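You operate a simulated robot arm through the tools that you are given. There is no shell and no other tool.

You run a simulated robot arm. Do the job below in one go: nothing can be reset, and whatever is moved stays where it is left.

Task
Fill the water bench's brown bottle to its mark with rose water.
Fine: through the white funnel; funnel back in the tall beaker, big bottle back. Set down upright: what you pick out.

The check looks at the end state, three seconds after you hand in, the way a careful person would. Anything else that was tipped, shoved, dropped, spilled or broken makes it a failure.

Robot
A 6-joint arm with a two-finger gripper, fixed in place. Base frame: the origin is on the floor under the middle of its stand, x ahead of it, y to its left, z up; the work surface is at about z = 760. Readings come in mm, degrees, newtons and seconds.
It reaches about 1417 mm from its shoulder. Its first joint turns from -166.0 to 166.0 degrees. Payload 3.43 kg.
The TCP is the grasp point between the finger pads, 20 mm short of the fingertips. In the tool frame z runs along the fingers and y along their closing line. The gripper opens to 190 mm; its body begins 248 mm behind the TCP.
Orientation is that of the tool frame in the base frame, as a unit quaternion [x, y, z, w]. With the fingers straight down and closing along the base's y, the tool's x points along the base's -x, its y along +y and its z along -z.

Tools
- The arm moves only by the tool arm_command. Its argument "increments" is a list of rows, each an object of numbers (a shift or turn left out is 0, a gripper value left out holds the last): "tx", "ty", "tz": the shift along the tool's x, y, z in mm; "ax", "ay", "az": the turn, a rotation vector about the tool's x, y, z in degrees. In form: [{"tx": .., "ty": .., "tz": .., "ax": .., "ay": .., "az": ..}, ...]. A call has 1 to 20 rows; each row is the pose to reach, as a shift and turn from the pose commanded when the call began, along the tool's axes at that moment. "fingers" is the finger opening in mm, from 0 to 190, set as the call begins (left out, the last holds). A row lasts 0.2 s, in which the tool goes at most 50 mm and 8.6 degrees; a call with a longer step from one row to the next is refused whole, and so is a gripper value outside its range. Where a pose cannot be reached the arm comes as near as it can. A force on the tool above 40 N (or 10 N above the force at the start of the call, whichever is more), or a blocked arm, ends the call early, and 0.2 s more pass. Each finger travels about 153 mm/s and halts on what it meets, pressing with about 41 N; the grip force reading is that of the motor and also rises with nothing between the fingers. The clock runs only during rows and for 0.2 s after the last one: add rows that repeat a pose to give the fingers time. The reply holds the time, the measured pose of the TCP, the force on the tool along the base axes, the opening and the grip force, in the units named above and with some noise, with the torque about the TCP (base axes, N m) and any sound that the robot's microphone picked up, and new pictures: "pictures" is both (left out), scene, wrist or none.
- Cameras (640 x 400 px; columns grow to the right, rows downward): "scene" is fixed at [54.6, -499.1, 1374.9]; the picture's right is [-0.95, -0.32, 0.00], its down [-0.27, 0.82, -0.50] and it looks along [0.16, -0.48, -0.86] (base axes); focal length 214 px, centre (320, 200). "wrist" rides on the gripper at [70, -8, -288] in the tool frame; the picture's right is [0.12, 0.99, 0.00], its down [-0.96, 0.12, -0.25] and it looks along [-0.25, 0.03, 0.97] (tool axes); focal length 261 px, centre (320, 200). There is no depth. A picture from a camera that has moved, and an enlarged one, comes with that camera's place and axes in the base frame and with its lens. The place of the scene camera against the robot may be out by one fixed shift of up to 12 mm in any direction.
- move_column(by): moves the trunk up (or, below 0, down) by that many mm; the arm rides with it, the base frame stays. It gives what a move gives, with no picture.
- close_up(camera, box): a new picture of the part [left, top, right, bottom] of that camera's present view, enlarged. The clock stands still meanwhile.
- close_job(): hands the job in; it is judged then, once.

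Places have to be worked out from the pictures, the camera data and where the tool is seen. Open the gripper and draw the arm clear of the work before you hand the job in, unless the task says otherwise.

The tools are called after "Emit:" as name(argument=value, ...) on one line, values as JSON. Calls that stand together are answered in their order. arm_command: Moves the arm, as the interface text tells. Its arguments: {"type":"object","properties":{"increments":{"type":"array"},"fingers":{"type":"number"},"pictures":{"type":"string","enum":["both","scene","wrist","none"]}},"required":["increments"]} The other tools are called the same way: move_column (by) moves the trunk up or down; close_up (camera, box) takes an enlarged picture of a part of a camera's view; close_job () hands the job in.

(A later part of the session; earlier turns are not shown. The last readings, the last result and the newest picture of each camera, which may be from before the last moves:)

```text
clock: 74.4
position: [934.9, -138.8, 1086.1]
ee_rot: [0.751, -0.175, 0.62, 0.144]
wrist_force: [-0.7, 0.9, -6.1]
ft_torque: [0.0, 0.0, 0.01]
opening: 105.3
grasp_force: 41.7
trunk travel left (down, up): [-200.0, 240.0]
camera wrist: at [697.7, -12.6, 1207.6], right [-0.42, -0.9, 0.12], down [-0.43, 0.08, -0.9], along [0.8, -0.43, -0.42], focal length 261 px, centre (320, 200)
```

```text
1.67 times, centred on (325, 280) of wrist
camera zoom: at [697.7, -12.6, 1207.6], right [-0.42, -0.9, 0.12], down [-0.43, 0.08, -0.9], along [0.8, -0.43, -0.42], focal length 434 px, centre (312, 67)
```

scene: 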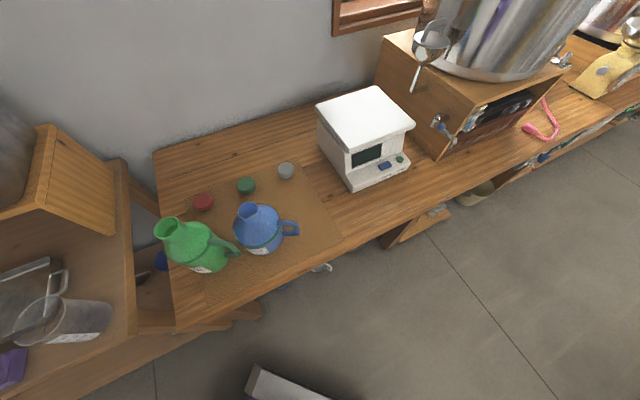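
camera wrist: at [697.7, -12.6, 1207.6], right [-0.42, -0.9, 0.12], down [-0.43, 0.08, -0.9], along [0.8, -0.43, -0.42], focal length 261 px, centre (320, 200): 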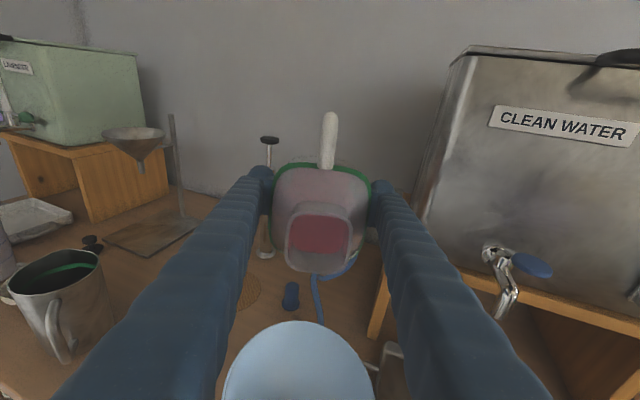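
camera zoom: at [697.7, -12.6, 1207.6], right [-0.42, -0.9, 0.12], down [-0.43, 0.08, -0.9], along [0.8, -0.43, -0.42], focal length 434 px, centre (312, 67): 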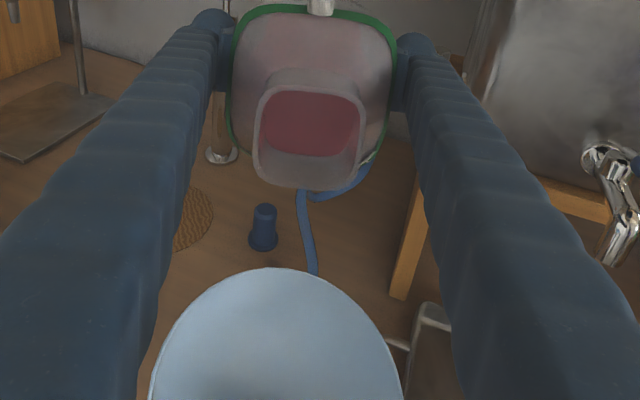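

No flow at 79°. I keep going in the same small steps to 82°.

Emit:
arm_command(increments=[{"tx": 2.0, "tz": -0.58, "ay": 1}, {"tx": 3.99, "tz": -1.19, "ay": 2}, {"tx": 5.98, "tz": -1.83, "ay": 3}, {"tx": 5.98, "tz": -1.83, "ay": 3}], pictures="wrist")

Emit:
close_up(camera="wrist", box=[260, 160, 390, 400])

```text
clock: 75.4
position: [934.5, -139.2, 1091.1]
ee_rot: [0.734, -0.172, 0.639, 0.149]
wrist_force: [-0.3, 0.2, -6.6]
ft_torque: [0.0, 0.03, -0.02]
opening: 105.3
grasp_force: 40.7
trunk travel left (down, up): [-200.0, 240.0]
camera wrist: at [692.6, -9.5, 1199.2], right [-0.42, -0.9, 0.12], down [-0.39, 0.06, -0.92], along [0.82, -0.43, -0.38], focal length 261 px, centre (320, 200)
```

wrist: 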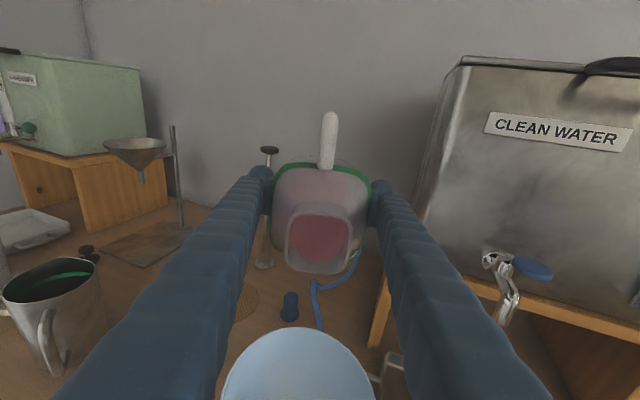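

```text
1.67 times, centred on (325, 280) of wrist
camera zoom: at [692.6, -9.5, 1199.2], right [-0.42, -0.9, 0.12], down [-0.39, 0.06, -0.92], along [0.82, -0.43, -0.38], focal length 434 px, centre (312, 67)
```

zoom: 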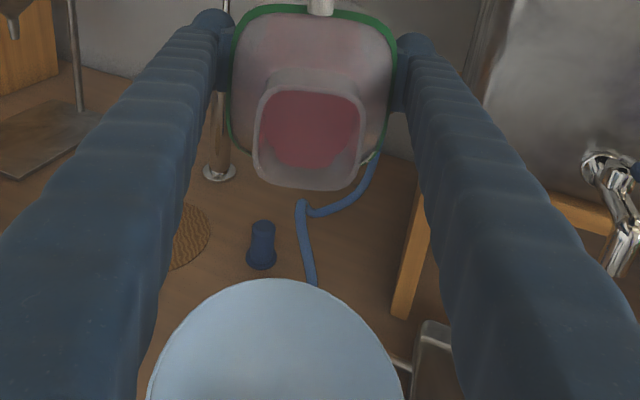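

Liquid has begun creeping along the neck's lower wall toward the lip. From here I go one degree at a time: 83.3°.

Emit:
arm_command(increments=[{"tx": 1.3, "tz": -0.37, "ay": 0.65}, {"tx": 2.6, "tz": -0.75, "ay": 1.3}, {"tx": 2.6, "tz": -0.75, "ay": 1.3}, {"tx": 2.6, "tz": -0.75, "ay": 1.3}], pictures="wrist")

Emit:
close_up(camera="wrist", box=[260, 160, 390, 400])

```text
clock: 76.4
position: [935.1, -138.6, 1093.0]
ee_rot: [0.727, -0.17, 0.648, 0.151]
wrist_force: [-0.3, -0.6, -6.6]
ft_torque: [0.03, -0.01, 0.02]
opening: 104.9
grasp_force: 41.0
trunk travel left (down, up): [-200.0, 240.0]
camera wrist: at [689.8, -8.5, 1195.2], right [-0.43, -0.9, 0.12], down [-0.37, 0.05, -0.93], along [0.83, -0.44, -0.36], focal length 261 px, centre (320, 200)
```

wrist: 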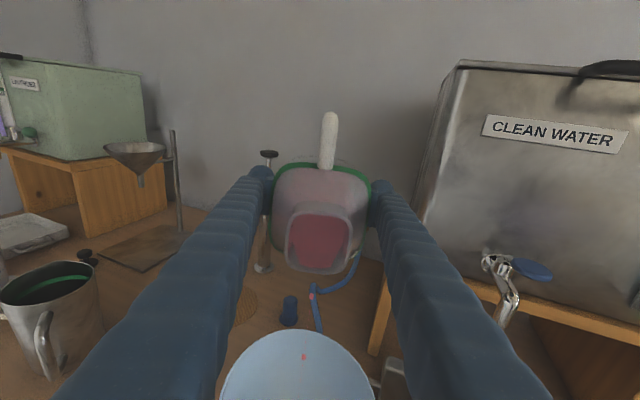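

```text
1.67 times, centred on (325, 280) of wrist
camera zoom: at [689.8, -8.5, 1195.2], right [-0.43, -0.9, 0.12], down [-0.37, 0.05, -0.93], along [0.83, -0.44, -0.36], focal length 434 px, centre (312, 67)
```

zoom: 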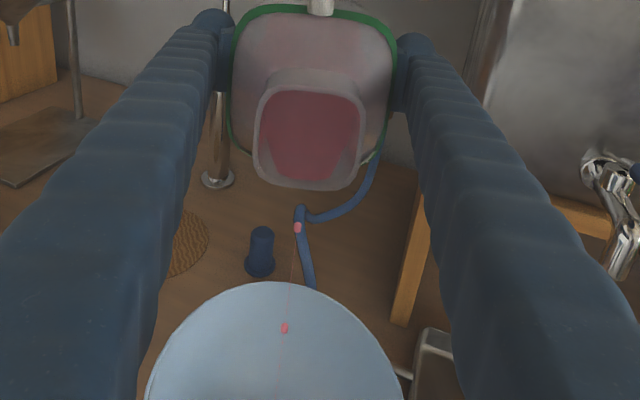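

Pouring has started: pink drops fall from the lip and land inside the funnel, about 35 mm in from its rim. I hold the tilt for a second to see the flow rate.

Emit:
arm_command(increments=[{"ay": 0}, {"ay": 0}, {"ay": 0}, {"ay": 0}], pictures="wrist")

Emit:
close_up(camera="wrist", box=[260, 160, 390, 400])

```text
clock: 77.4
position: [934.2, -138.8, 1092.7]
ee_rot: [0.727, -0.168, 0.648, 0.15]
wrist_force: [0.1, -0.2, -5.9]
ft_torque: [0.02, 0.05, -0.01]
opening: 105.1
grasp_force: 41.3
trunk travel left (down, up): [-200.0, 240.0]
camera wrist: at [689.9, -8.5, 1195.2], right [-0.43, -0.9, 0.12], down [-0.37, 0.05, -0.93], along [0.83, -0.44, -0.36], focal length 261 px, centre (320, 200)
```

wrist: 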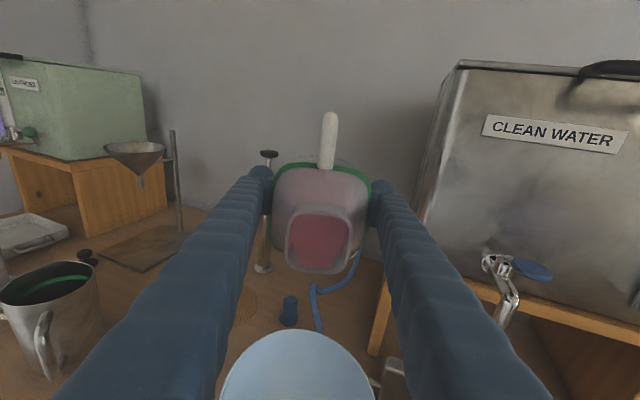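

```text
1.67 times, centred on (325, 280) of wrist
camera zoom: at [689.9, -8.5, 1195.2], right [-0.43, -0.9, 0.12], down [-0.37, 0.05, -0.93], along [0.83, -0.44, -0.36], focal length 434 px, centre (312, 67)
```

zoom: 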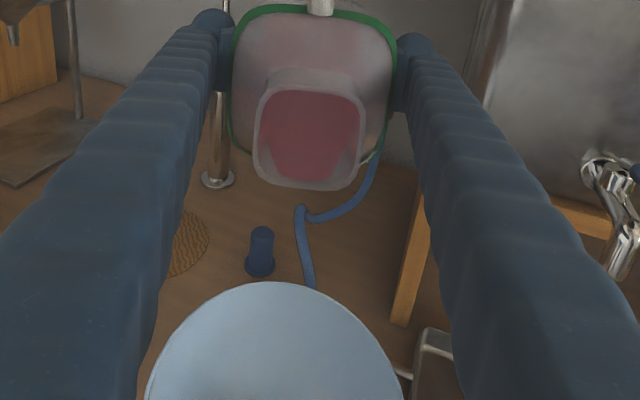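

The flow stopped by itself at 83.3°, so the bottle pours a bit with each extra degree. I add four degrees slowly, one per ~0.8 s, still pivoting about the lip.

Emit:
arm_command(increments=[{"tx": 1.0, "tz": -0.28, "ay": 0.5}, {"tx": 2.0, "tz": -0.58, "ay": 1}, {"tx": 2.0, "tz": -0.58, "ay": 1}, {"tx": 2.0, "tz": -0.58, "ay": 1}, {"tx": 3.0, "tz": -0.88, "ay": 1.5}, {"tx": 3.99, "tz": -1.19, "ay": 2}, {"tx": 3.99, "tz": -1.19, "ay": 2}, {"tx": 3.99, "tz": -1.19, "ay": 2}], pictures="wrist")

Emit:
close_up(camera="wrist", box=[260, 160, 390, 400])

```text
clock: 79.2
position: [933.9, -138.5, 1096.1]
ee_rot: [0.716, -0.166, 0.66, 0.153]
wrist_force: [0.6, -0.5, -6.0]
ft_torque: [0.01, 0.0, -0.03]
opening: 105.3
grasp_force: 41.2
trunk travel left (down, up): [-200.0, 240.0]
camera wrist: at [685.2, -6.3, 1190.0], right [-0.43, -0.9, 0.12], down [-0.34, 0.04, -0.94], along [0.84, -0.44, -0.32], focal length 261 px, centre (320, 200)
```

wrist: 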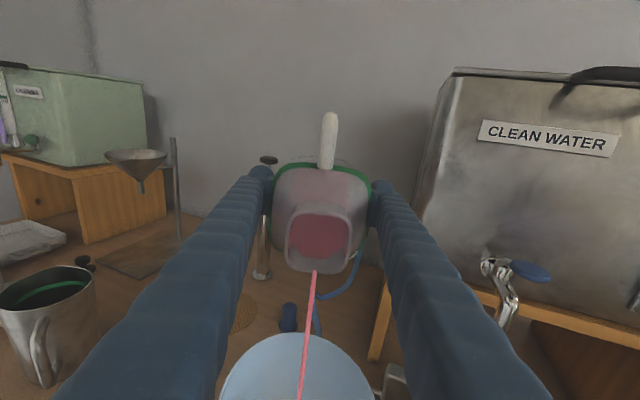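

```text
1.67 times, centred on (325, 280) of wrist
camera zoom: at [685.2, -6.3, 1190.0], right [-0.43, -0.9, 0.12], down [-0.34, 0.04, -0.94], along [0.84, -0.44, -0.32], focal length 434 px, centre (312, 67)
```

zoom: 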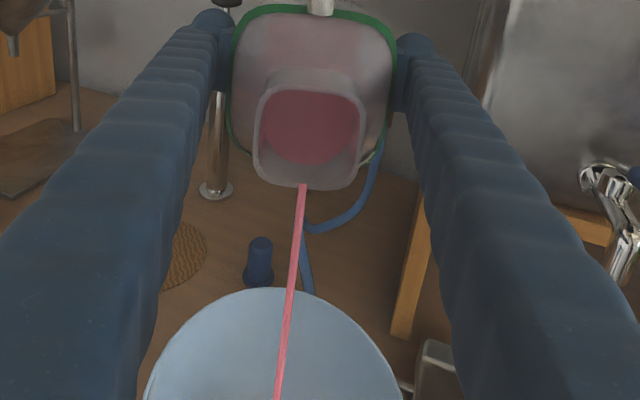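

A clean thin stream now runs into the funnel. I hold this tilt until it stops.

Emit:
arm_command(increments=[{"ay": 0}, {"ay": 0}, {"ay": 0}, {"ay": 0}, {"ay": 0}, {"ay": 0}, {"ay": 0}, {"ay": 0}], pictures="wrist")

Emit:
close_up(camera="wrist", box=[260, 160, 390, 400])

```text
clock: 81.0
position: [933.3, -138.1, 1099.3]
ee_rot: [0.716, -0.166, 0.661, 0.153]
wrist_force: [-0.1, 0.0, -5.6]
ft_torque: [0.0, -0.01, -0.01]
opening: 105.0
grasp_force: 41.2
trunk travel left (down, up): [-200.0, 240.0]
camera wrist: at [685.2, -6.3, 1190.0], right [-0.43, -0.9, 0.12], down [-0.34, 0.04, -0.94], along [0.84, -0.44, -0.32], focal length 261 px, centre (320, 200)
```

wrist: 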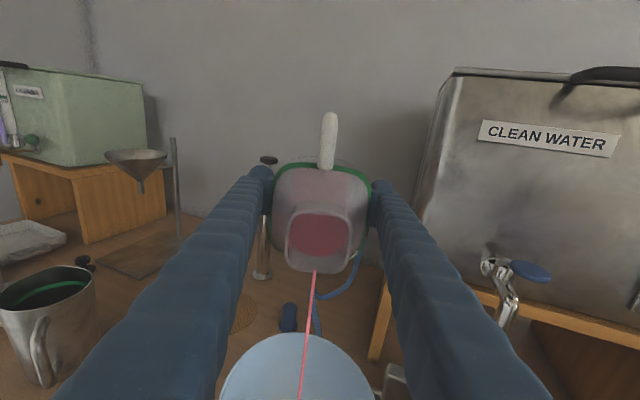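

```text
1.67 times, centred on (325, 280) of wrist
camera zoom: at [685.2, -6.3, 1190.0], right [-0.43, -0.9, 0.12], down [-0.34, 0.04, -0.94], along [0.84, -0.44, -0.32], focal length 434 px, centre (312, 67)
```

zoom: 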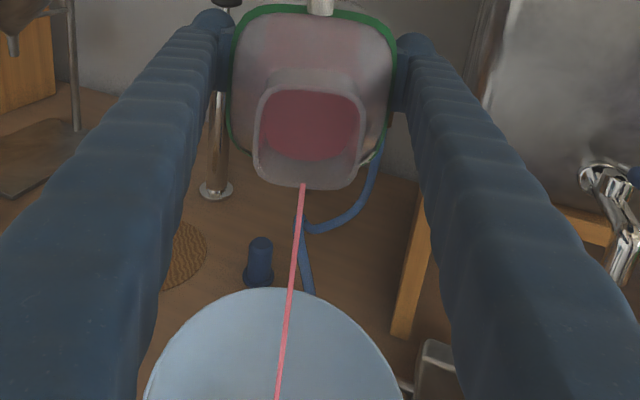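

Still trickling, slightly thinner. I keep holding.

Emit:
arm_command(increments=[{"ay": 0}, {"ay": 0}, {"ay": 0}, {"ay": 0}, {"ay": 0}, {"ay": 0}, {"ay": 0}, {"ay": 0}, {"ay": 0}, {"ay": 0}, {"ay": 0}, {"ay": 0}], pictures="wrist")

Emit:
close_up(camera="wrist", box=[260, 160, 390, 400])

```text
clock: 83.6
position: [934.4, -138.7, 1097.9]
ee_rot: [0.715, -0.166, 0.661, 0.153]
wrist_force: [0.7, 0.2, -5.8]
ft_torque: [0.03, 0.05, 0.0]
opening: 105.4
grasp_force: 41.4
trunk travel left (down, up): [-200.0, 240.0]
camera wrist: at [685.2, -6.3, 1190.0], right [-0.43, -0.9, 0.12], down [-0.34, 0.04, -0.94], along [0.84, -0.44, -0.32], focal length 261 px, centre (320, 200)
```

wrist: 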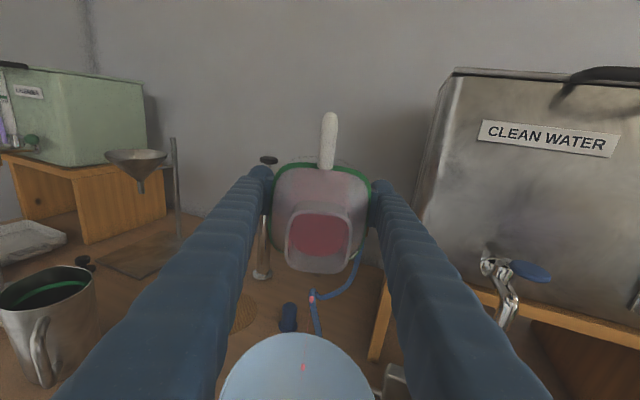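

```text
1.67 times, centred on (325, 280) of wrist
camera zoom: at [685.2, -6.3, 1190.0], right [-0.43, -0.9, 0.12], down [-0.34, 0.04, -0.94], along [0.84, -0.44, -0.32], focal length 434 px, centre (312, 67)
```

zoom: 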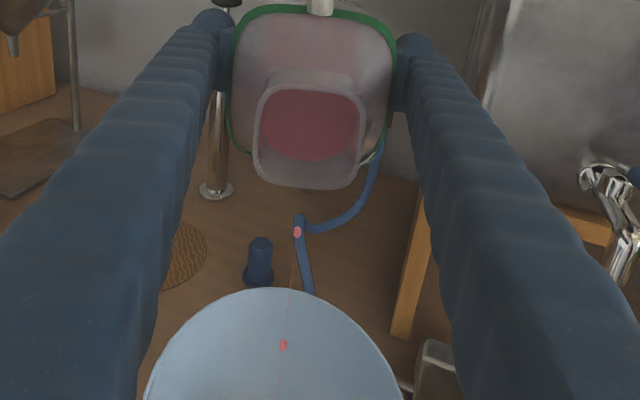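

Down to drops at 85.3°. I add another 2.5° and hold for about 3 s.

Emit:
arm_command(increments=[{"tx": 1.0, "tz": -0.28, "ay": 0.5}, {"tx": 2.0, "tz": -0.58, "ay": 1}, {"tx": 3.0, "tz": -0.88, "ay": 1.5}, {"tx": 3.99, "tz": -1.19, "ay": 2}, {"tx": 4.98, "tz": -1.51, "ay": 2.5}, {"tx": 4.98, "tz": -1.51, "ay": 2.5}, {"tx": 4.98, "tz": -1.51, "ay": 2.5}, {"tx": 4.98, "tz": -1.51, "ay": 2.5}, {"tx": 4.98, "tz": -1.51, "ay": 2.5}, {"tx": 4.98, "tz": -1.51, "ay": 2.5}, {"tx": 4.98, "tz": -1.51, "ay": 2.5}, {"tx": 4.98, "tz": -1.51, "ay": 2.5}, {"tx": 4.98, "tz": -1.51, "ay": 2.5}, {"tx": 4.98, "tz": -1.51, "ay": 2.5}, {"tx": 4.98, "tz": -1.51, "ay": 2.5}, {"tx": 4.98, "tz": -1.51, "ay": 2.5}, {"tx": 4.98, "tz": -1.51, "ay": 2.5}, {"tx": 4.98, "tz": -1.51, "ay": 2.5}, {"tx": 4.98, "tz": -1.51, "ay": 2.5}, {"tx": 4.98, "tz": -1.51, "ay": 2.5}], pictures="wrist")

Emit:
close_up(camera="wrist", box=[260, 160, 390, 400])

```text
clock: 87.8
position: [932.7, -138.5, 1101.6]
ee_rot: [0.701, -0.163, 0.676, 0.157]
wrist_force: [0.9, -1.0, -5.3]
ft_torque: [0.03, 0.03, -0.05]
opening: 105.2
grasp_force: 40.3
trunk travel left (down, up): [-200.0, 240.0]
camera wrist: at [681.2, -4.1, 1182.4], right [-0.43, -0.89, 0.12], down [-0.3, 0.02, -0.95], along [0.85, -0.45, -0.28], focal length 261 px, centre (320, 200)
```

wrist: 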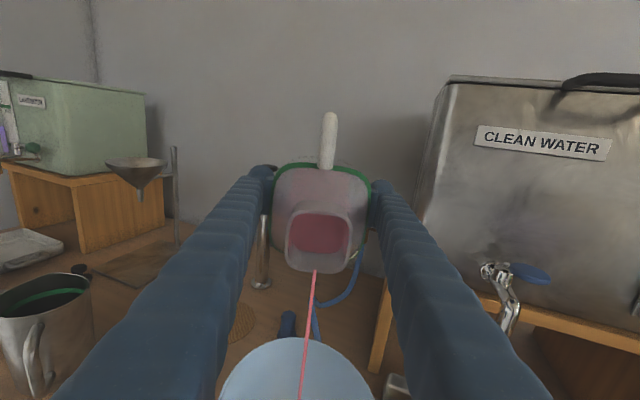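

```text
1.67 times, centred on (325, 280) of wrist
camera zoom: at [681.2, -4.1, 1182.4], right [-0.43, -0.89, 0.12], down [-0.3, 0.02, -0.95], along [0.85, -0.45, -0.28], focal length 434 px, centre (312, 67)
```

zoom: 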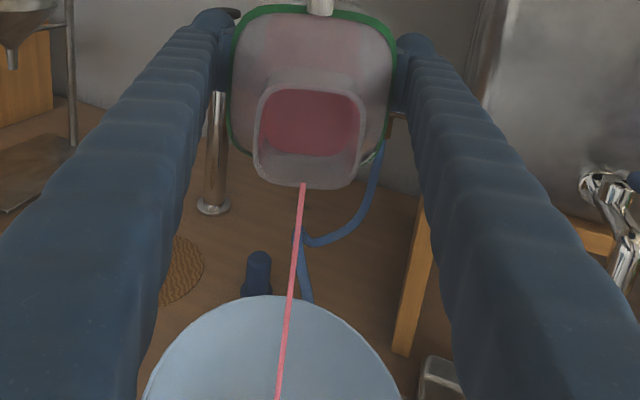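

Still flowing at 87.8°. I hold a bit longer until it dwindles.

Emit:
arm_command(increments=[{"ay": 0}, {"ay": 0}, {"ay": 0}, {"ay": 0}, {"ay": 0}, {"ay": 0}, {"ay": 0}, {"ay": 0}, {"ay": 0}, {"ay": 0}, {"ay": 0}, {"ay": 0}], pictures="wrist")

```text
clock: 90.4
position: [933.8, -137.6, 1102.4]
ee_rot: [0.701, -0.163, 0.676, 0.157]
wrist_force: [-0.1, -0.6, -5.3]
ft_torque: [0.0, 0.02, 0.02]
opening: 105.0
grasp_force: 41.3
trunk travel left (down, up): [-200.0, 240.0]
camera wrist: at [681.2, -4.1, 1182.4], right [-0.43, -0.89, 0.12], down [-0.3, 0.02, -0.95], along [0.85, -0.45, -0.28], focal length 261 px, centre (320, 200)
```

wrist: 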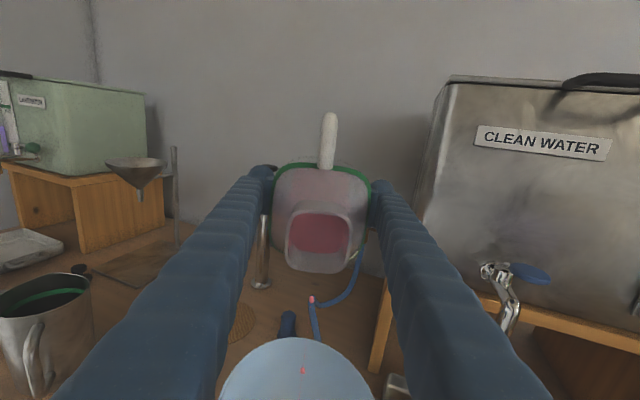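

Only drops again at 87.8°. I tilt the bottle back about its lip to 68°, then draw it 120 mm toward the robot and 30 mm up, so the camera can see the brown bottle's side under the funnel.

Emit:
arm_command(increments=[{"tx": -14.3, "tz": 3.0, "ay": -7}, {"tx": -28.8, "tz": 4.3, "ay": -14}, {"tx": -41.3, "tz": 4.0, "ay": -20}, {"tx": -41.3, "tz": 4.0, "ay": -20}, {"tx": -41.3, "tz": 4.0, "ay": -20}, {"tx": -41.3, "tz": 4.0, "ay": -20}, {"tx": -30, "tz": 0, "ay": -20}, {"tx": -15.9, "tz": -20, "ay": -20}, {"tx": -15.9, "tz": -50, "ay": -20}, {"tx": -15.9, "tz": -85, "ay": -20}, {"tx": -15.9, "tz": -117, "ay": -20}, {"tx": -15.9, "tz": -117, "ay": -20}, {"tx": -15.9, "tz": -117, "ay": -20}], pictures="wrist")

Emit:
close_up(camera="wrist", box=[230, 260, 410, 400])

```text
clock: 93.2
position: [827.9, -85.2, 1090.4]
ee_rot: [0.808, -0.188, 0.544, 0.127]
wrist_force: [-0.2, -0.2, -4.9]
ft_torque: [0.02, 0.04, 0.03]
opening: 105.1
grasp_force: 40.9
trunk travel left (down, up): [-200.0, 240.0]
camera wrist: at [616.4, 28.7, 1263.4], right [-0.4, -0.91, 0.11], down [-0.58, 0.16, -0.8], along [0.71, -0.38, -0.59], focal length 261 px, centre (320, 200)
```

wrist: 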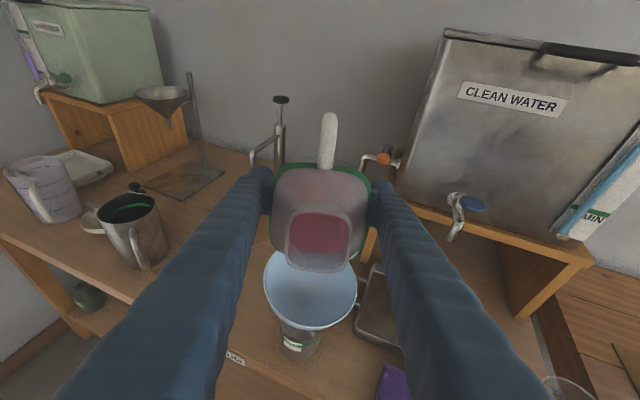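

```text
2.86 times, centred on (320, 330) of wrist
camera zoom: at [616.4, 28.7, 1263.4], right [-0.4, -0.91, 0.11], down [-0.58, 0.16, -0.8], along [0.71, -0.38, -0.59], focal length 745 px, centre (320, -171)
```

zoom: 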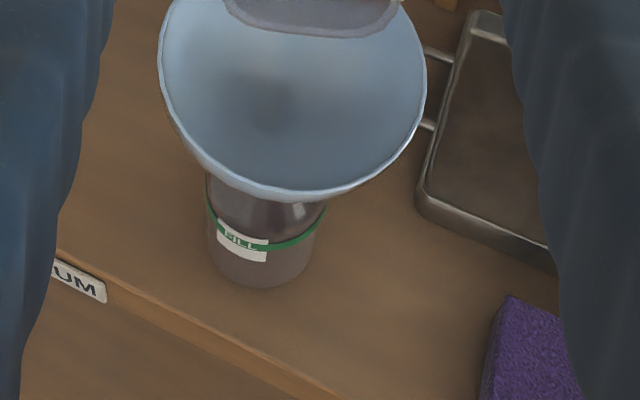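

The bottle with its FILL ring is visible below the funnel. I zoom in to look for the liquid level inside.

Emit:
close_up(camera="wrist", box=[275, 315, 330, 365])

Emit:
close_up(camera="wrist", box=[255, 245, 365, 335])

```text
8.00 times, centred on (302, 340) of wrist
camera zoom: at [616.4, 28.7, 1263.4], right [-0.4, -0.91, 0.11], down [-0.58, 0.16, -0.8], along [0.71, -0.38, -0.59], focal length 2085 px, centre (460, -920)
```

zoom: 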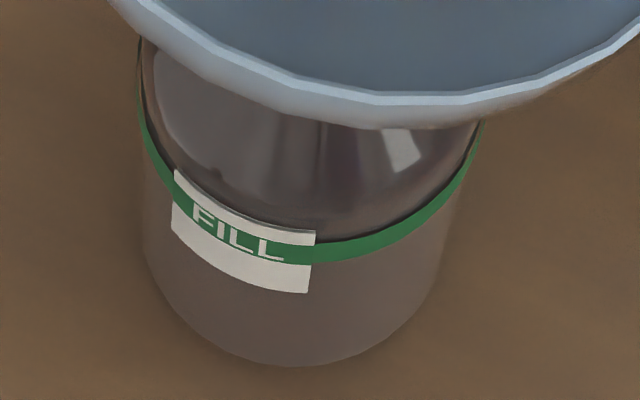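

```text
4.44 times, centred on (310, 290) of wrist
camera zoom: at [616.4, 28.7, 1263.4], right [-0.4, -0.91, 0.11], down [-0.58, 0.16, -0.8], along [0.71, -0.38, -0.59], focal length 1158 px, centre (364, -200)
```

zoom: 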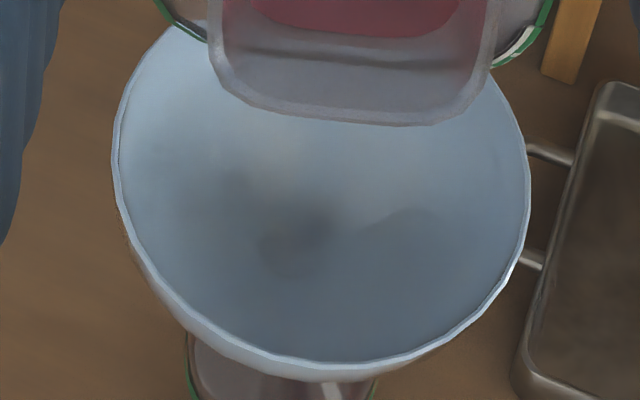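

Emit:
close_up(camera="wrist", box=[285, 325, 320, 362])

```text
10.81 times, centred on (302, 344) of wrist
camera zoom: at [616.4, 28.7, 1263.4], right [-0.4, -0.91, 0.11], down [-0.58, 0.16, -0.8], along [0.71, -0.38, -0.59], focal length 2818 px, centre (509, -1351)
```

zoom: 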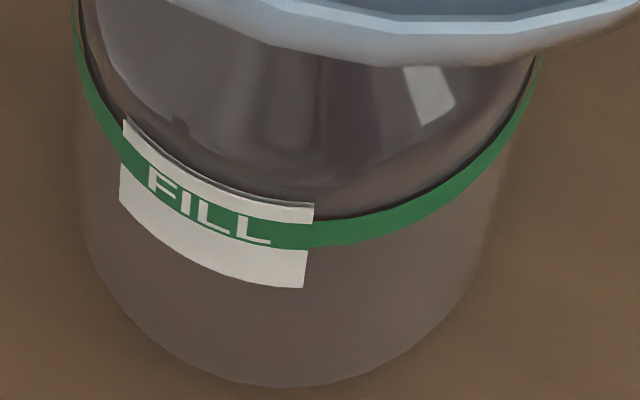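

No level line shows from this steep angle through the amber glass, so I need a flatter side view. I carry the rose bottle sideways (+y, off the bench edge) and lower, so the camera sees the brown bottle from about 20° above horizontal.

Emit:
arm_command(increments=[{"tx": -2.5, "ty": -22, "tz": -6}, {"tx": -7, "ty": -66, "tz": -17}, {"tx": -11.7, "ty": -110, "tz": -28.6}, {"tx": -16.3, "ty": -154, "tz": -40}, {"tx": -21, "ty": -198, "tz": -51.5}, {"tx": -25.6, "ty": -242, "tz": -63}, {"tx": -29.5, "ty": -278, "tz": -72}, {"tx": -31.2, "ty": -294.3, "tz": -76.5}, {"tx": -55, "ty": -294.3, "tz": -66, "ay": 1}, {"tx": -95, "ty": -294.3, "tz": -50, "ay": 3}, {"tx": -135, "ty": -294.3, "tz": -34, "ay": 5}, {"tx": -175, "ty": -294.3, "tz": -18, "ay": 7}, {"tx": -206, "ty": -294.3, "tz": -5, "ay": 8.2}, {"tx": -221, "ty": -294.3, "tz": 1, "ay": 8.2}, {"tx": -221, "ty": -294.3, "tz": 1, "ay": 8.2}], pictures="wrist")

```text
clock: 96.4
position: [884.8, 213.4, 886.6]
ee_rot: [0.767, -0.179, 0.6, 0.139]
wrist_force: [0.4, 0.5, -4.8]
ft_torque: [-0.04, 0.02, 0.02]
opening: 105.3
grasp_force: 40.4
trunk travel left (down, up): [-200.0, 240.0]
camera wrist: at [653.1, 337.2, 1022.8], right [-0.41, -0.9, 0.12], down [-0.47, 0.1, -0.87], along [0.78, -0.41, -0.47], focal length 261 px, centre (320, 200)
```

wrist: 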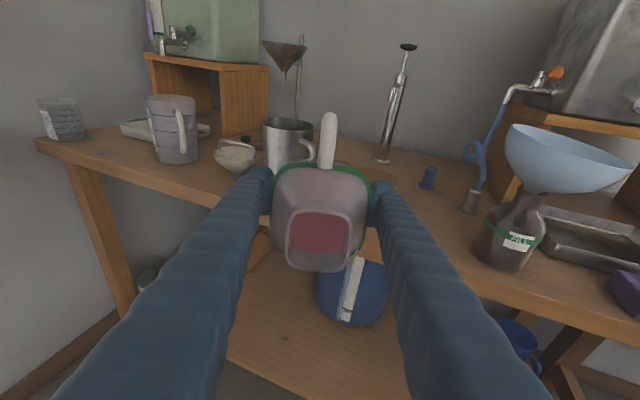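

Now the brown bottle and funnel are visible at a good angle. I zoom in on the bottle.

Emit:
close_up(camera="wrist", box=[460, 190, 560, 280])

Emit:
close_up(camera="wrist", box=[460, 110, 640, 290])

```text
4.44 times, centred on (510, 235) of wrist
camera zoom: at [653.1, 337.2, 1022.8], right [-0.41, -0.9, 0.12], down [-0.47, 0.1, -0.87], along [0.78, -0.41, -0.47], focal length 1158 px, centre (-524, 44)
```

zoom: 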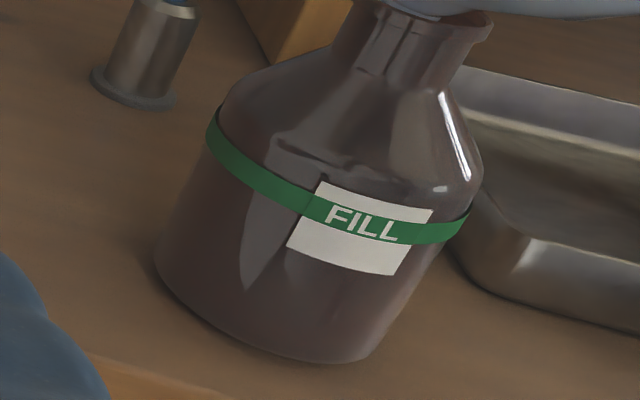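

```text
2.22 times, centred on (550, 200) of wrist
camera zoom: at [653.1, 337.2, 1022.8], right [-0.41, -0.9, 0.12], down [-0.47, 0.1, -0.87], along [0.78, -0.41, -0.47], focal length 579 px, centre (-191, 200)
```

zoom: 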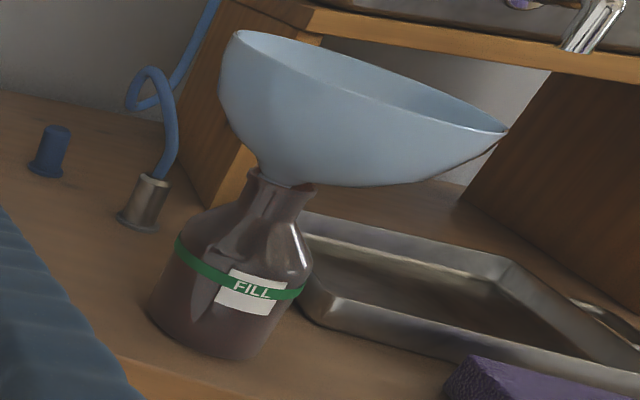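

Emit:
close_up(camera="wrist", box=[480, 215, 540, 275])

```text
6.67 times, centred on (510, 245) of wrist
camera zoom: at [653.1, 337.2, 1022.8], right [-0.41, -0.9, 0.12], down [-0.47, 0.1, -0.87], along [0.78, -0.41, -0.47], focal length 1738 px, centre (-947, -100)
```

zoom: 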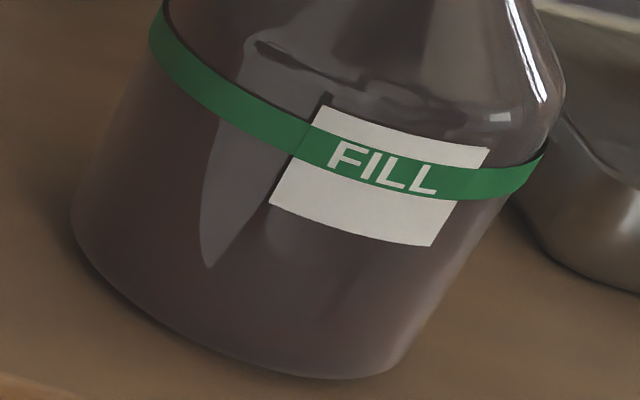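

The amber glass hides the level here, but the load fell from ≈5.9 N to ≈4.85 N, so roughly 100 ml has gone in, with no spill visible on the bench. I return the same way to the pouring spot over the funnel.

Emit:
arm_command(increments=[{"tx": 20, "tz": -5, "ay": -1}, {"tx": 60, "tz": -15, "ay": -3}, {"tx": 100, "tz": -25, "ay": -5}, {"tx": 140, "tz": -35, "ay": -7}, {"tx": 180, "tz": -45, "ay": -8.2}, {"tx": 198.9, "tz": -49.6, "ay": -8.2}, {"tx": 200.3, "ty": 20.6, "tz": -44, "ay": -8.2}, {"tx": 203.3, "ty": 64.7, "tz": -32, "ay": -8.2}, {"tx": 206.3, "ty": 108.9, "tz": -19.9, "ay": -8.2}, {"tx": 209.3, "ty": 153, "tz": -7.9, "ay": -8.2}, {"tx": 212.3, "ty": 197.2, "tz": 4.1, "ay": -8.2}, {"tx": 215.3, "ty": 241.3, "tz": 16.2, "ay": -8.2}, {"tx": 217.7, "ty": 276.6, "tz": 25.8, "ay": -8.2}, {"tx": 218.9, "ty": 294.3, "tz": 30.6, "ay": -8.2}, {"tx": 218.9, "ty": 294.3, "tz": 55, "ay": -8.2}, {"tx": 218.9, "ty": 294.3, "tz": 95, "ay": -8.2}, {"tx": 218.9, "ty": 294.3, "tz": 135, "ay": -8.2}, {"tx": 218.9, "ty": 294.3, "tz": 154.4, "ay": -8.2}, {"tx": 218.9, "ty": 294.3, "tz": 154.4, "ay": -8.2}], pictures="wrist")

Emit:
close_up(camera="wrist", box=[230, 140, 410, 400])

```text
clock: 100.4
position: [935.5, -138.8, 1061.8]
ee_rot: [0.808, -0.187, 0.544, 0.126]
wrist_force: [0.4, -0.1, -4.7]
ft_torque: [0.02, 0.0, 0.05]
opening: 105.1
grasp_force: 41.3
trunk travel left (down, up): [-200.0, 240.0]
camera wrist: at [725.0, -25.4, 1234.9], right [-0.4, -0.91, 0.11], down [-0.58, 0.16, -0.8], along [0.71, -0.38, -0.59], focal length 261 px, centre (320, 200)
```

wrist: 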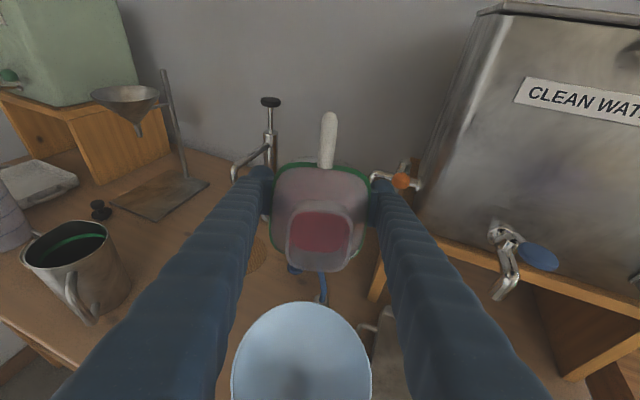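

```text
1.54 times, centred on (320, 270) of wrist
camera zoom: at [725.0, -25.4, 1234.9], right [-0.4, -0.91, 0.11], down [-0.58, 0.16, -0.8], along [0.71, -0.38, -0.59], focal length 401 px, centre (320, 92)
```

zoom: 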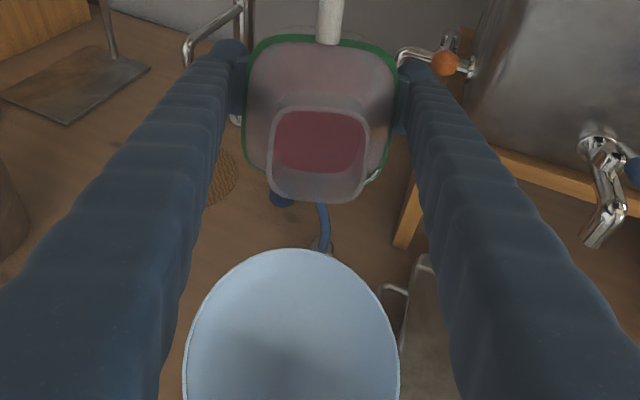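

Rechecking the geometry with all views, the bench surface is nearer z ≈ 780 and the ring is about 60 mm above the bottle's base, so the fill volume is only about 200 ml and roughly half is in already. I tilt back to 88° and then ease to 90.3°, holding to let it run out slowly.

Emit:
arm_command(increments=[{"tx": 15.7, "tz": -5.6, "ay": 8}, {"tx": 28.7, "tz": -12.2, "ay": 15}, {"tx": 37.4, "tz": -17.9, "ay": 20}, {"tx": 37.4, "tz": -17.9, "ay": 20}, {"tx": 39.1, "tz": -19.1, "ay": 21}, {"tx": 39.1, "tz": -19.1, "ay": 21}, {"tx": 40.75, "tz": -20.4, "ay": 22}, {"tx": 40.75, "tz": -20.4, "ay": 22}, {"tx": 41.6, "tz": -21.0, "ay": 22.5}, {"tx": 41.6, "tz": -21.0, "ay": 22.5}, {"tx": 41.6, "tz": -21.0, "ay": 22.5}, {"tx": 41.6, "tz": -21.0, "ay": 22.5}, {"tx": 41.6, "tz": -21.0, "ay": 22.5}, {"tx": 41.6, "tz": -21.0, "ay": 22.5}, {"tx": 41.6, "tz": -21.0, "ay": 22.5}, {"tx": 41.6, "tz": -21.0, "ay": 22.5}], pictures="wrist")

Emit:
close_up(camera="wrist", box=[260, 160, 390, 400])

```text
clock: 103.8
position: [931.0, -136.5, 1108.3]
ee_rot: [0.686, -0.16, 0.691, 0.161]
wrist_force: [0.1, 0.5, -4.5]
ft_torque: [-0.01, 0.06, -0.01]
opening: 104.9
grasp_force: 41.5
trunk travel left (down, up): [-200.0, 240.0]
camera wrist: at [676.7, -2.7, 1175.8], right [-0.44, -0.89, 0.12], down [-0.27, 0.0, -0.96], along [0.86, -0.45, -0.24], focal length 261 px, centre (320, 200)
```

wrist: 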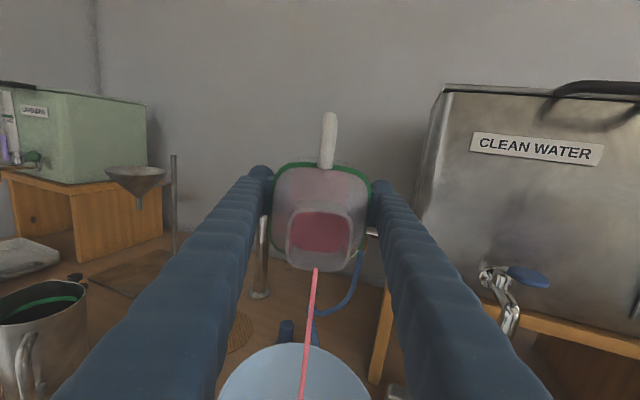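

```text
1.67 times, centred on (325, 280) of wrist
camera zoom: at [676.7, -2.7, 1175.8], right [-0.44, -0.89, 0.12], down [-0.27, 0.0, -0.96], along [0.86, -0.45, -0.24], focal length 434 px, centre (312, 67)
```

zoom: 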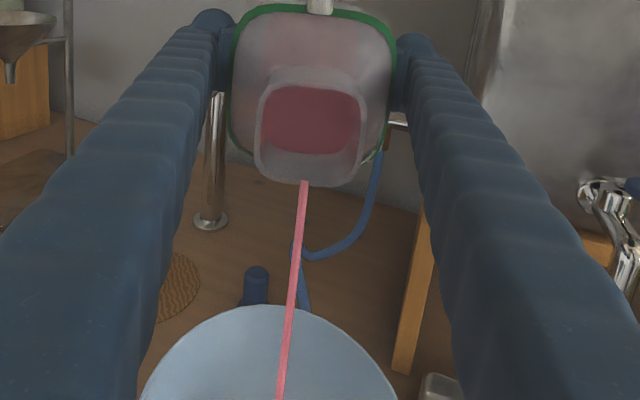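

Steady stream at 90.3°. I hold until it tapers off.

Emit:
arm_command(increments=[{"ay": 0}, {"ay": 0}, {"ay": 0}, {"ay": 0}, {"ay": 0}, {"ay": 0}, {"ay": 0}, {"ay": 0}, {"ay": 0}, {"ay": 0}, {"ay": 0}, {"ay": 0}, {"ay": 0}, {"ay": 0}, {"ay": 0}, {"ay": 0}], pictures="wrist")

Emit:
close_up(camera="wrist", box=[260, 160, 390, 400])

```text
clock: 107.2
position: [931.4, -137.5, 1108.5]
ee_rot: [0.686, -0.159, 0.692, 0.16]
wrist_force: [0.2, -0.1, -4.0]
ft_torque: [0.03, 0.05, 0.02]
opening: 105.1
grasp_force: 40.9
trunk travel left (down, up): [-200.0, 240.0]
camera wrist: at [676.7, -2.8, 1175.8], right [-0.44, -0.89, 0.12], down [-0.27, 0.0, -0.96], along [0.86, -0.45, -0.24], focal length 261 px, centre (320, 200)
```

wrist: 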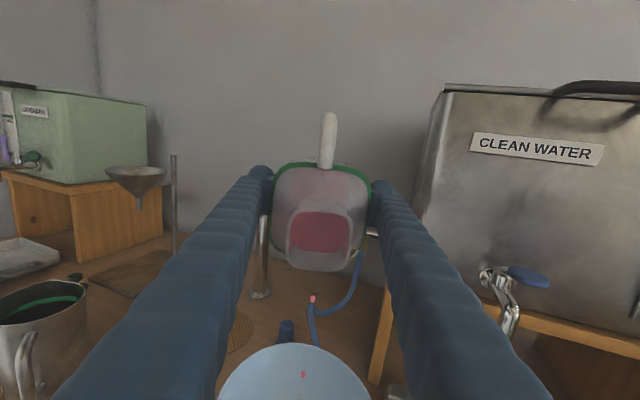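

```text
1.67 times, centred on (325, 280) of wrist
camera zoom: at [676.7, -2.8, 1175.8], right [-0.44, -0.89, 0.12], down [-0.27, 0.0, -0.96], along [0.86, -0.45, -0.24], focal length 434 px, centre (312, 67)
```

zoom: 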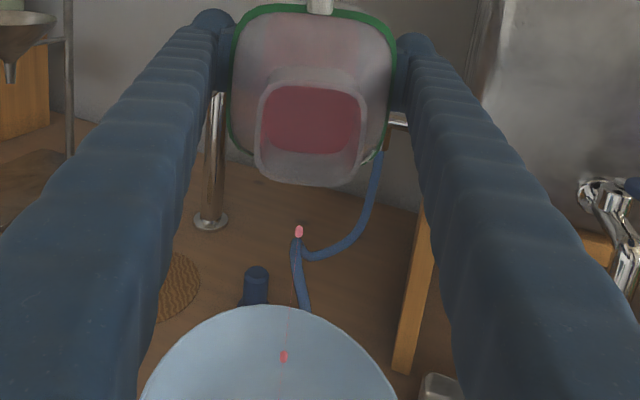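

Down to drops again and the load reads about 4 N. I tip the bottle back 15° about its lip and take several readings to average the weight.

Emit:
arm_command(increments=[{"tx": -16.3, "tz": 3.3, "ay": -8}, {"tx": -30.9, "tz": 4.4, "ay": -15}, {"tx": -30.9, "tz": 4.4, "ay": -15}, {"tx": -30.9, "tz": 4.4, "ay": -15}], pictures="none")

Emit:
arm_command(increments=[{"ay": 0}], pictures="none")

Emit:
arm_command(increments=[{"ay": 0}], pictures="none")

Emit:
arm_command(increments=[{"ay": 0}], pictures="none")

Emit:
arm_command(increments=[{"ay": 0}], pictures="none")

Emit:
arm_command(increments=[{"ay": 0}], pictures="none")

Emit:
arm_command(increments=[{"ay": 0}], pictures="none")

Emit:
arm_command(increments=[{"ay": 0}], pictures="wrist")

```text
clock: 108.2
position: [935.6, -139.7, 1077.4]
ee_rot: [0.771, -0.18, 0.596, 0.139]
wrist_force: [-0.2, -0.8, -4.3]
ft_torque: [-0.01, 0.03, -0.04]
opening: 105.3
grasp_force: 41.4
trunk travel left (down, up): [-200.0, 240.0]
```

```text
clock: 108.6
position: [935.4, -140.3, 1077.9]
ee_rot: [0.77, -0.18, 0.596, 0.139]
wrist_force: [-0.3, -0.4, -4.6]
ft_torque: [0.02, 0.03, 0.02]
opening: 104.7
grasp_force: 40.4
trunk travel left (down, up): [-200.0, 240.0]
```

```text
clock: 109.0
position: [935.6, -139.7, 1078.3]
ee_rot: [0.77, -0.18, 0.596, 0.139]
wrist_force: [-0.1, 0.8, -3.6]
ft_torque: [0.01, -0.01, 0.02]
opening: 104.8
grasp_force: 41.1
trunk travel left (down, up): [-200.0, 240.0]
```

```text
clock: 109.4
position: [937.1, -139.5, 1078.0]
ee_rot: [0.77, -0.179, 0.596, 0.138]
wrist_force: [-0.6, 1.0, -5.2]
ft_torque: [0.03, 0.04, -0.02]
opening: 104.9
grasp_force: 41.5
trunk travel left (down, up): [-200.0, 240.0]
```

```text
clock: 109.8
position: [935.1, -140.1, 1079.1]
ee_rot: [0.77, -0.179, 0.596, 0.138]
wrist_force: [-0.1, 0.3, -3.7]
ft_torque: [-0.02, 0.02, 0.01]
opening: 105.0
grasp_force: 41.2
trunk travel left (down, up): [-200.0, 240.0]
```

```text
clock: 110.2
position: [935.8, -139.8, 1077.7]
ee_rot: [0.771, -0.179, 0.596, 0.138]
wrist_force: [0.0, -0.1, -3.9]
ft_torque: [0.02, -0.01, 0.0]
opening: 105.0
grasp_force: 41.0
trunk travel left (down, up): [-200.0, 240.0]
```

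```text
clock: 110.6
position: [936.0, -140.1, 1077.9]
ee_rot: [0.771, -0.179, 0.595, 0.138]
wrist_force: [0.2, 0.8, -4.4]
ft_torque: [-0.01, 0.01, 0.0]
opening: 105.0
grasp_force: 40.7
trunk travel left (down, up): [-200.0, 240.0]
```

```text
clock: 111.0
position: [935.6, -139.1, 1077.4]
ee_rot: [0.771, -0.179, 0.595, 0.138]
wrist_force: [0.3, 0.0, -4.9]
ft_torque: [0.02, 0.0, -0.01]
opening: 105.0
grasp_force: 40.9
trunk travel left (down, up): [-200.0, 240.0]
camera wrist: at [706.1, -17.6, 1217.8], right [-0.41, -0.9, 0.11], down [-0.48, 0.11, -0.87], along [0.77, -0.41, -0.48], focal length 261 px, centre (320, 200)
```

wrist: 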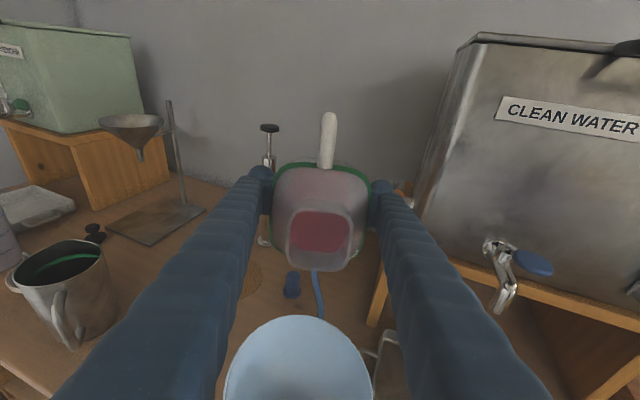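

The averages give ≈4.3 N now versus ≈5.9 N at the start: about 160 ml poured. I go to the same side-view spot again to compare the bottle with the previous picture.

Emit:
arm_command(increments=[{"tz": -20}, {"tx": -0.5, "tz": -60}, {"tx": -1, "tz": -100}, {"tx": -1.4, "tz": -123.7}, {"tx": -2.9, "ty": -20.6, "tz": -129.3}, {"tx": -6, "ty": -64.8, "tz": -141.3}, {"tx": -9.2, "ty": -108.9, "tz": -153.3}, {"tx": -12.4, "ty": -153.1, "tz": -165.3}, {"tx": -15.5, "ty": -197.2, "tz": -177.3}, {"tx": -18.7, "ty": -241.4, "tz": -189.3}, {"tx": -21.2, "ty": -276.7, "tz": -198.9}, {"tx": -22.5, "ty": -294.4, "tz": -203.7}, {"tx": -43.8, "ty": -294.5, "tz": -197.9}, {"tx": -86.5, "ty": -294.6, "tz": -186.2}, {"tx": -129.2, "ty": -294.8, "tz": -174.6}, {"tx": -171.8, "ty": -294.9, "tz": -162.9}, {"tx": -214.5, "ty": -295, "tz": -151.2}, {"tx": -235.8, "ty": -295.1, "tz": -145.4}, {"tx": -235.8, "ty": -295.1, "tz": -145.4}], pictures="wrist")

Emit:
close_up(camera="wrist", box=[460, 190, 560, 280])

Emit:
close_up(camera="wrist", box=[480, 215, 540, 275])

```text
clock: 115.0
position: [887.4, 214.0, 885.8]
ee_rot: [0.77, -0.179, 0.596, 0.138]
wrist_force: [-0.4, 0.2, -4.7]
ft_torque: [0.02, 0.0, 0.0]
opening: 105.1
grasp_force: 41.2
trunk travel left (down, up): [-200.0, 240.0]
camera wrist: at [657.7, 336.8, 1025.7], right [-0.41, -0.9, 0.12], down [-0.48, 0.11, -0.87], along [0.77, -0.41, -0.48], focal length 261 px, centre (320, 200)
```

wrist: 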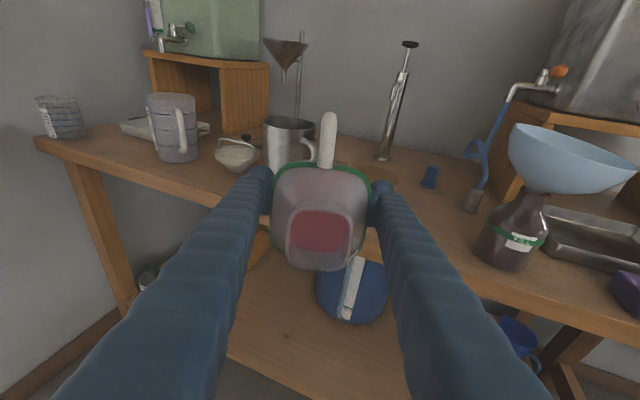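

```text
4.44 times, centred on (510, 235) of wrist
camera zoom: at [657.7, 336.8, 1025.7], right [-0.41, -0.9, 0.12], down [-0.48, 0.11, -0.87], along [0.77, -0.41, -0.48], focal length 1158 px, centre (-524, 44)
```

zoom: 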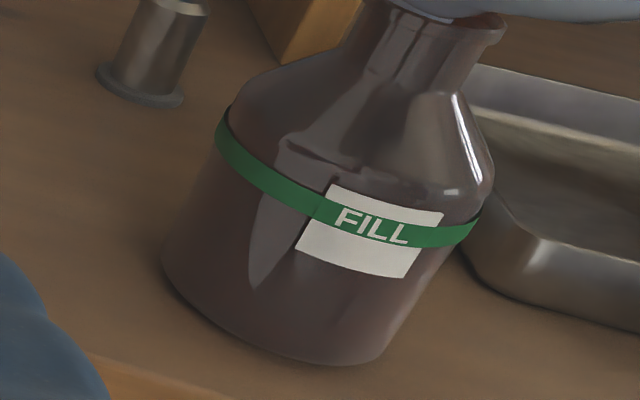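

```text
6.67 times, centred on (510, 245) of wrist
camera zoom: at [657.7, 336.8, 1025.7], right [-0.41, -0.9, 0.12], down [-0.48, 0.11, -0.87], along [0.77, -0.41, -0.48], focal length 1738 px, centre (-947, -100)
```

zoom: 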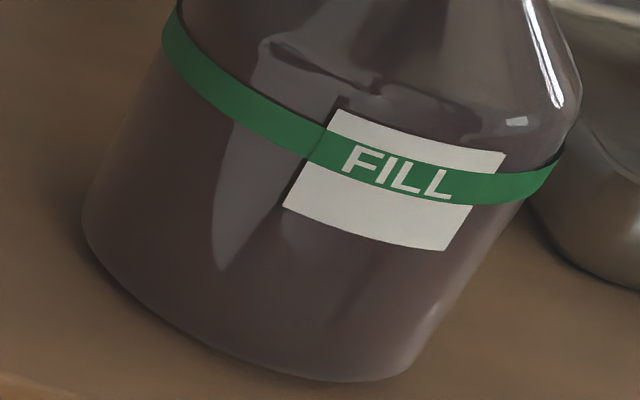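

Emit:
close_up(camera="wrist", box=[484, 228, 510, 268])

Emit:
close_up(camera="wrist", box=[508, 238, 540, 272])

```text
10.00 times, centred on (497, 248) of wrist
camera zoom: at [657.7, 336.8, 1025.7], right [-0.41, -0.9, 0.12], down [-0.48, 0.11, -0.87], along [0.77, -0.41, -0.48], focal length 2606 px, centre (-1450, -280)
```

zoom: 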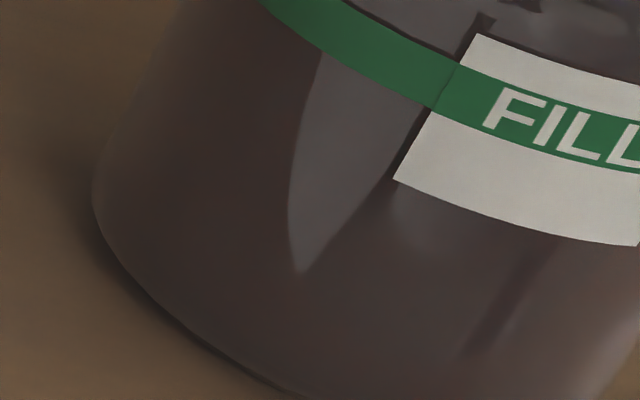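

```text
11.76 times, centred on (524, 255) of wrist
camera zoom: at [657.7, 336.8, 1025.7], right [-0.41, -0.9, 0.12], down [-0.48, 0.11, -0.87], along [0.77, -0.41, -0.48], focal length 3066 px, centre (-2080, -447)
```

zoom: 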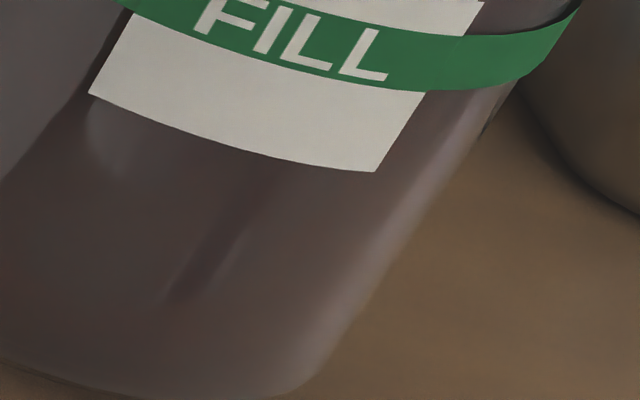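

Emit:
close_up(camera="wrist", box=[500, 185, 560, 235])

```text
8.00 times, centred on (530, 210) of wrist
camera zoom: at [657.7, 336.8, 1025.7], right [-0.41, -0.9, 0.12], down [-0.48, 0.11, -0.87], along [0.77, -0.41, -0.48], focal length 2085 px, centre (-1360, 120)
```

zoom: 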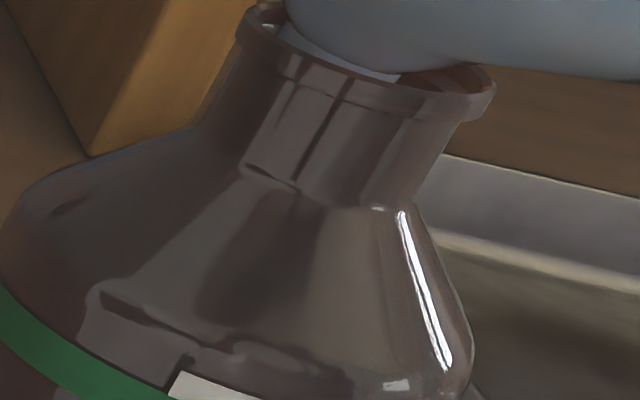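

The glass is effectively opaque, so I'll judge by weight and geometry (≈150–160 ml in, ≈185–190 ml needed) and later look down the mouth. I return to the pouring spot.

Emit:
arm_command(increments=[{"tx": 20, "tz": -5}, {"tx": 62, "tz": -16}, {"tx": 105, "tz": -27.5}, {"tx": 148, "tz": -39}, {"tx": 190, "tz": -50}, {"tx": 214, "tz": -56.1}, {"tx": 215.4, "ty": 20.7, "tz": -50.7}, {"tx": 218.5, "ty": 64.9, "tz": -39}, {"tx": 221.5, "ty": 109.2, "tz": -27.3}, {"tx": 224.6, "ty": 153.5, "tz": -15.6}, {"tx": 227.7, "ty": 197.7, "tz": -4}, {"tx": 230.7, "ty": 242, "tz": 7.7}, {"tx": 233.2, "ty": 277.4, "tz": 17}, {"tx": 234.4, "ty": 295.1, "tz": 21.7}, {"tx": 235, "ty": 295.1, "tz": 62}, {"tx": 235.4, "ty": 295.1, "tz": 102}, {"tx": 235.8, "ty": 295.1, "tz": 138}, {"tx": 235.8, "ty": 295.1, "tz": 145.4}, {"tx": 235.8, "ty": 295.1, "tz": 145.4}], pictures="wrist")

```text
clock: 119.0
position: [936.6, -139.5, 1076.4]
ee_rot: [0.77, -0.18, 0.596, 0.139]
wrist_force: [0.0, 0.3, -3.9]
ft_torque: [0.04, 0.05, -0.03]
opening: 105.3
grasp_force: 40.9
trunk travel left (down, up): [-200.0, 240.0]
camera wrist: at [706.3, -17.4, 1216.7], right [-0.41, -0.9, 0.11], down [-0.48, 0.11, -0.87], along [0.77, -0.41, -0.48], focal length 261 px, centre (320, 200)
```

wrist: 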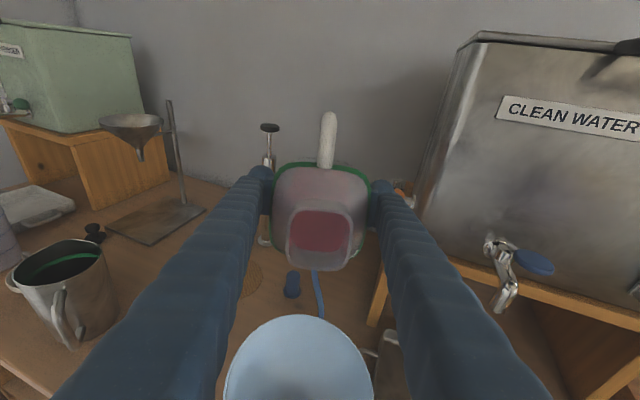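

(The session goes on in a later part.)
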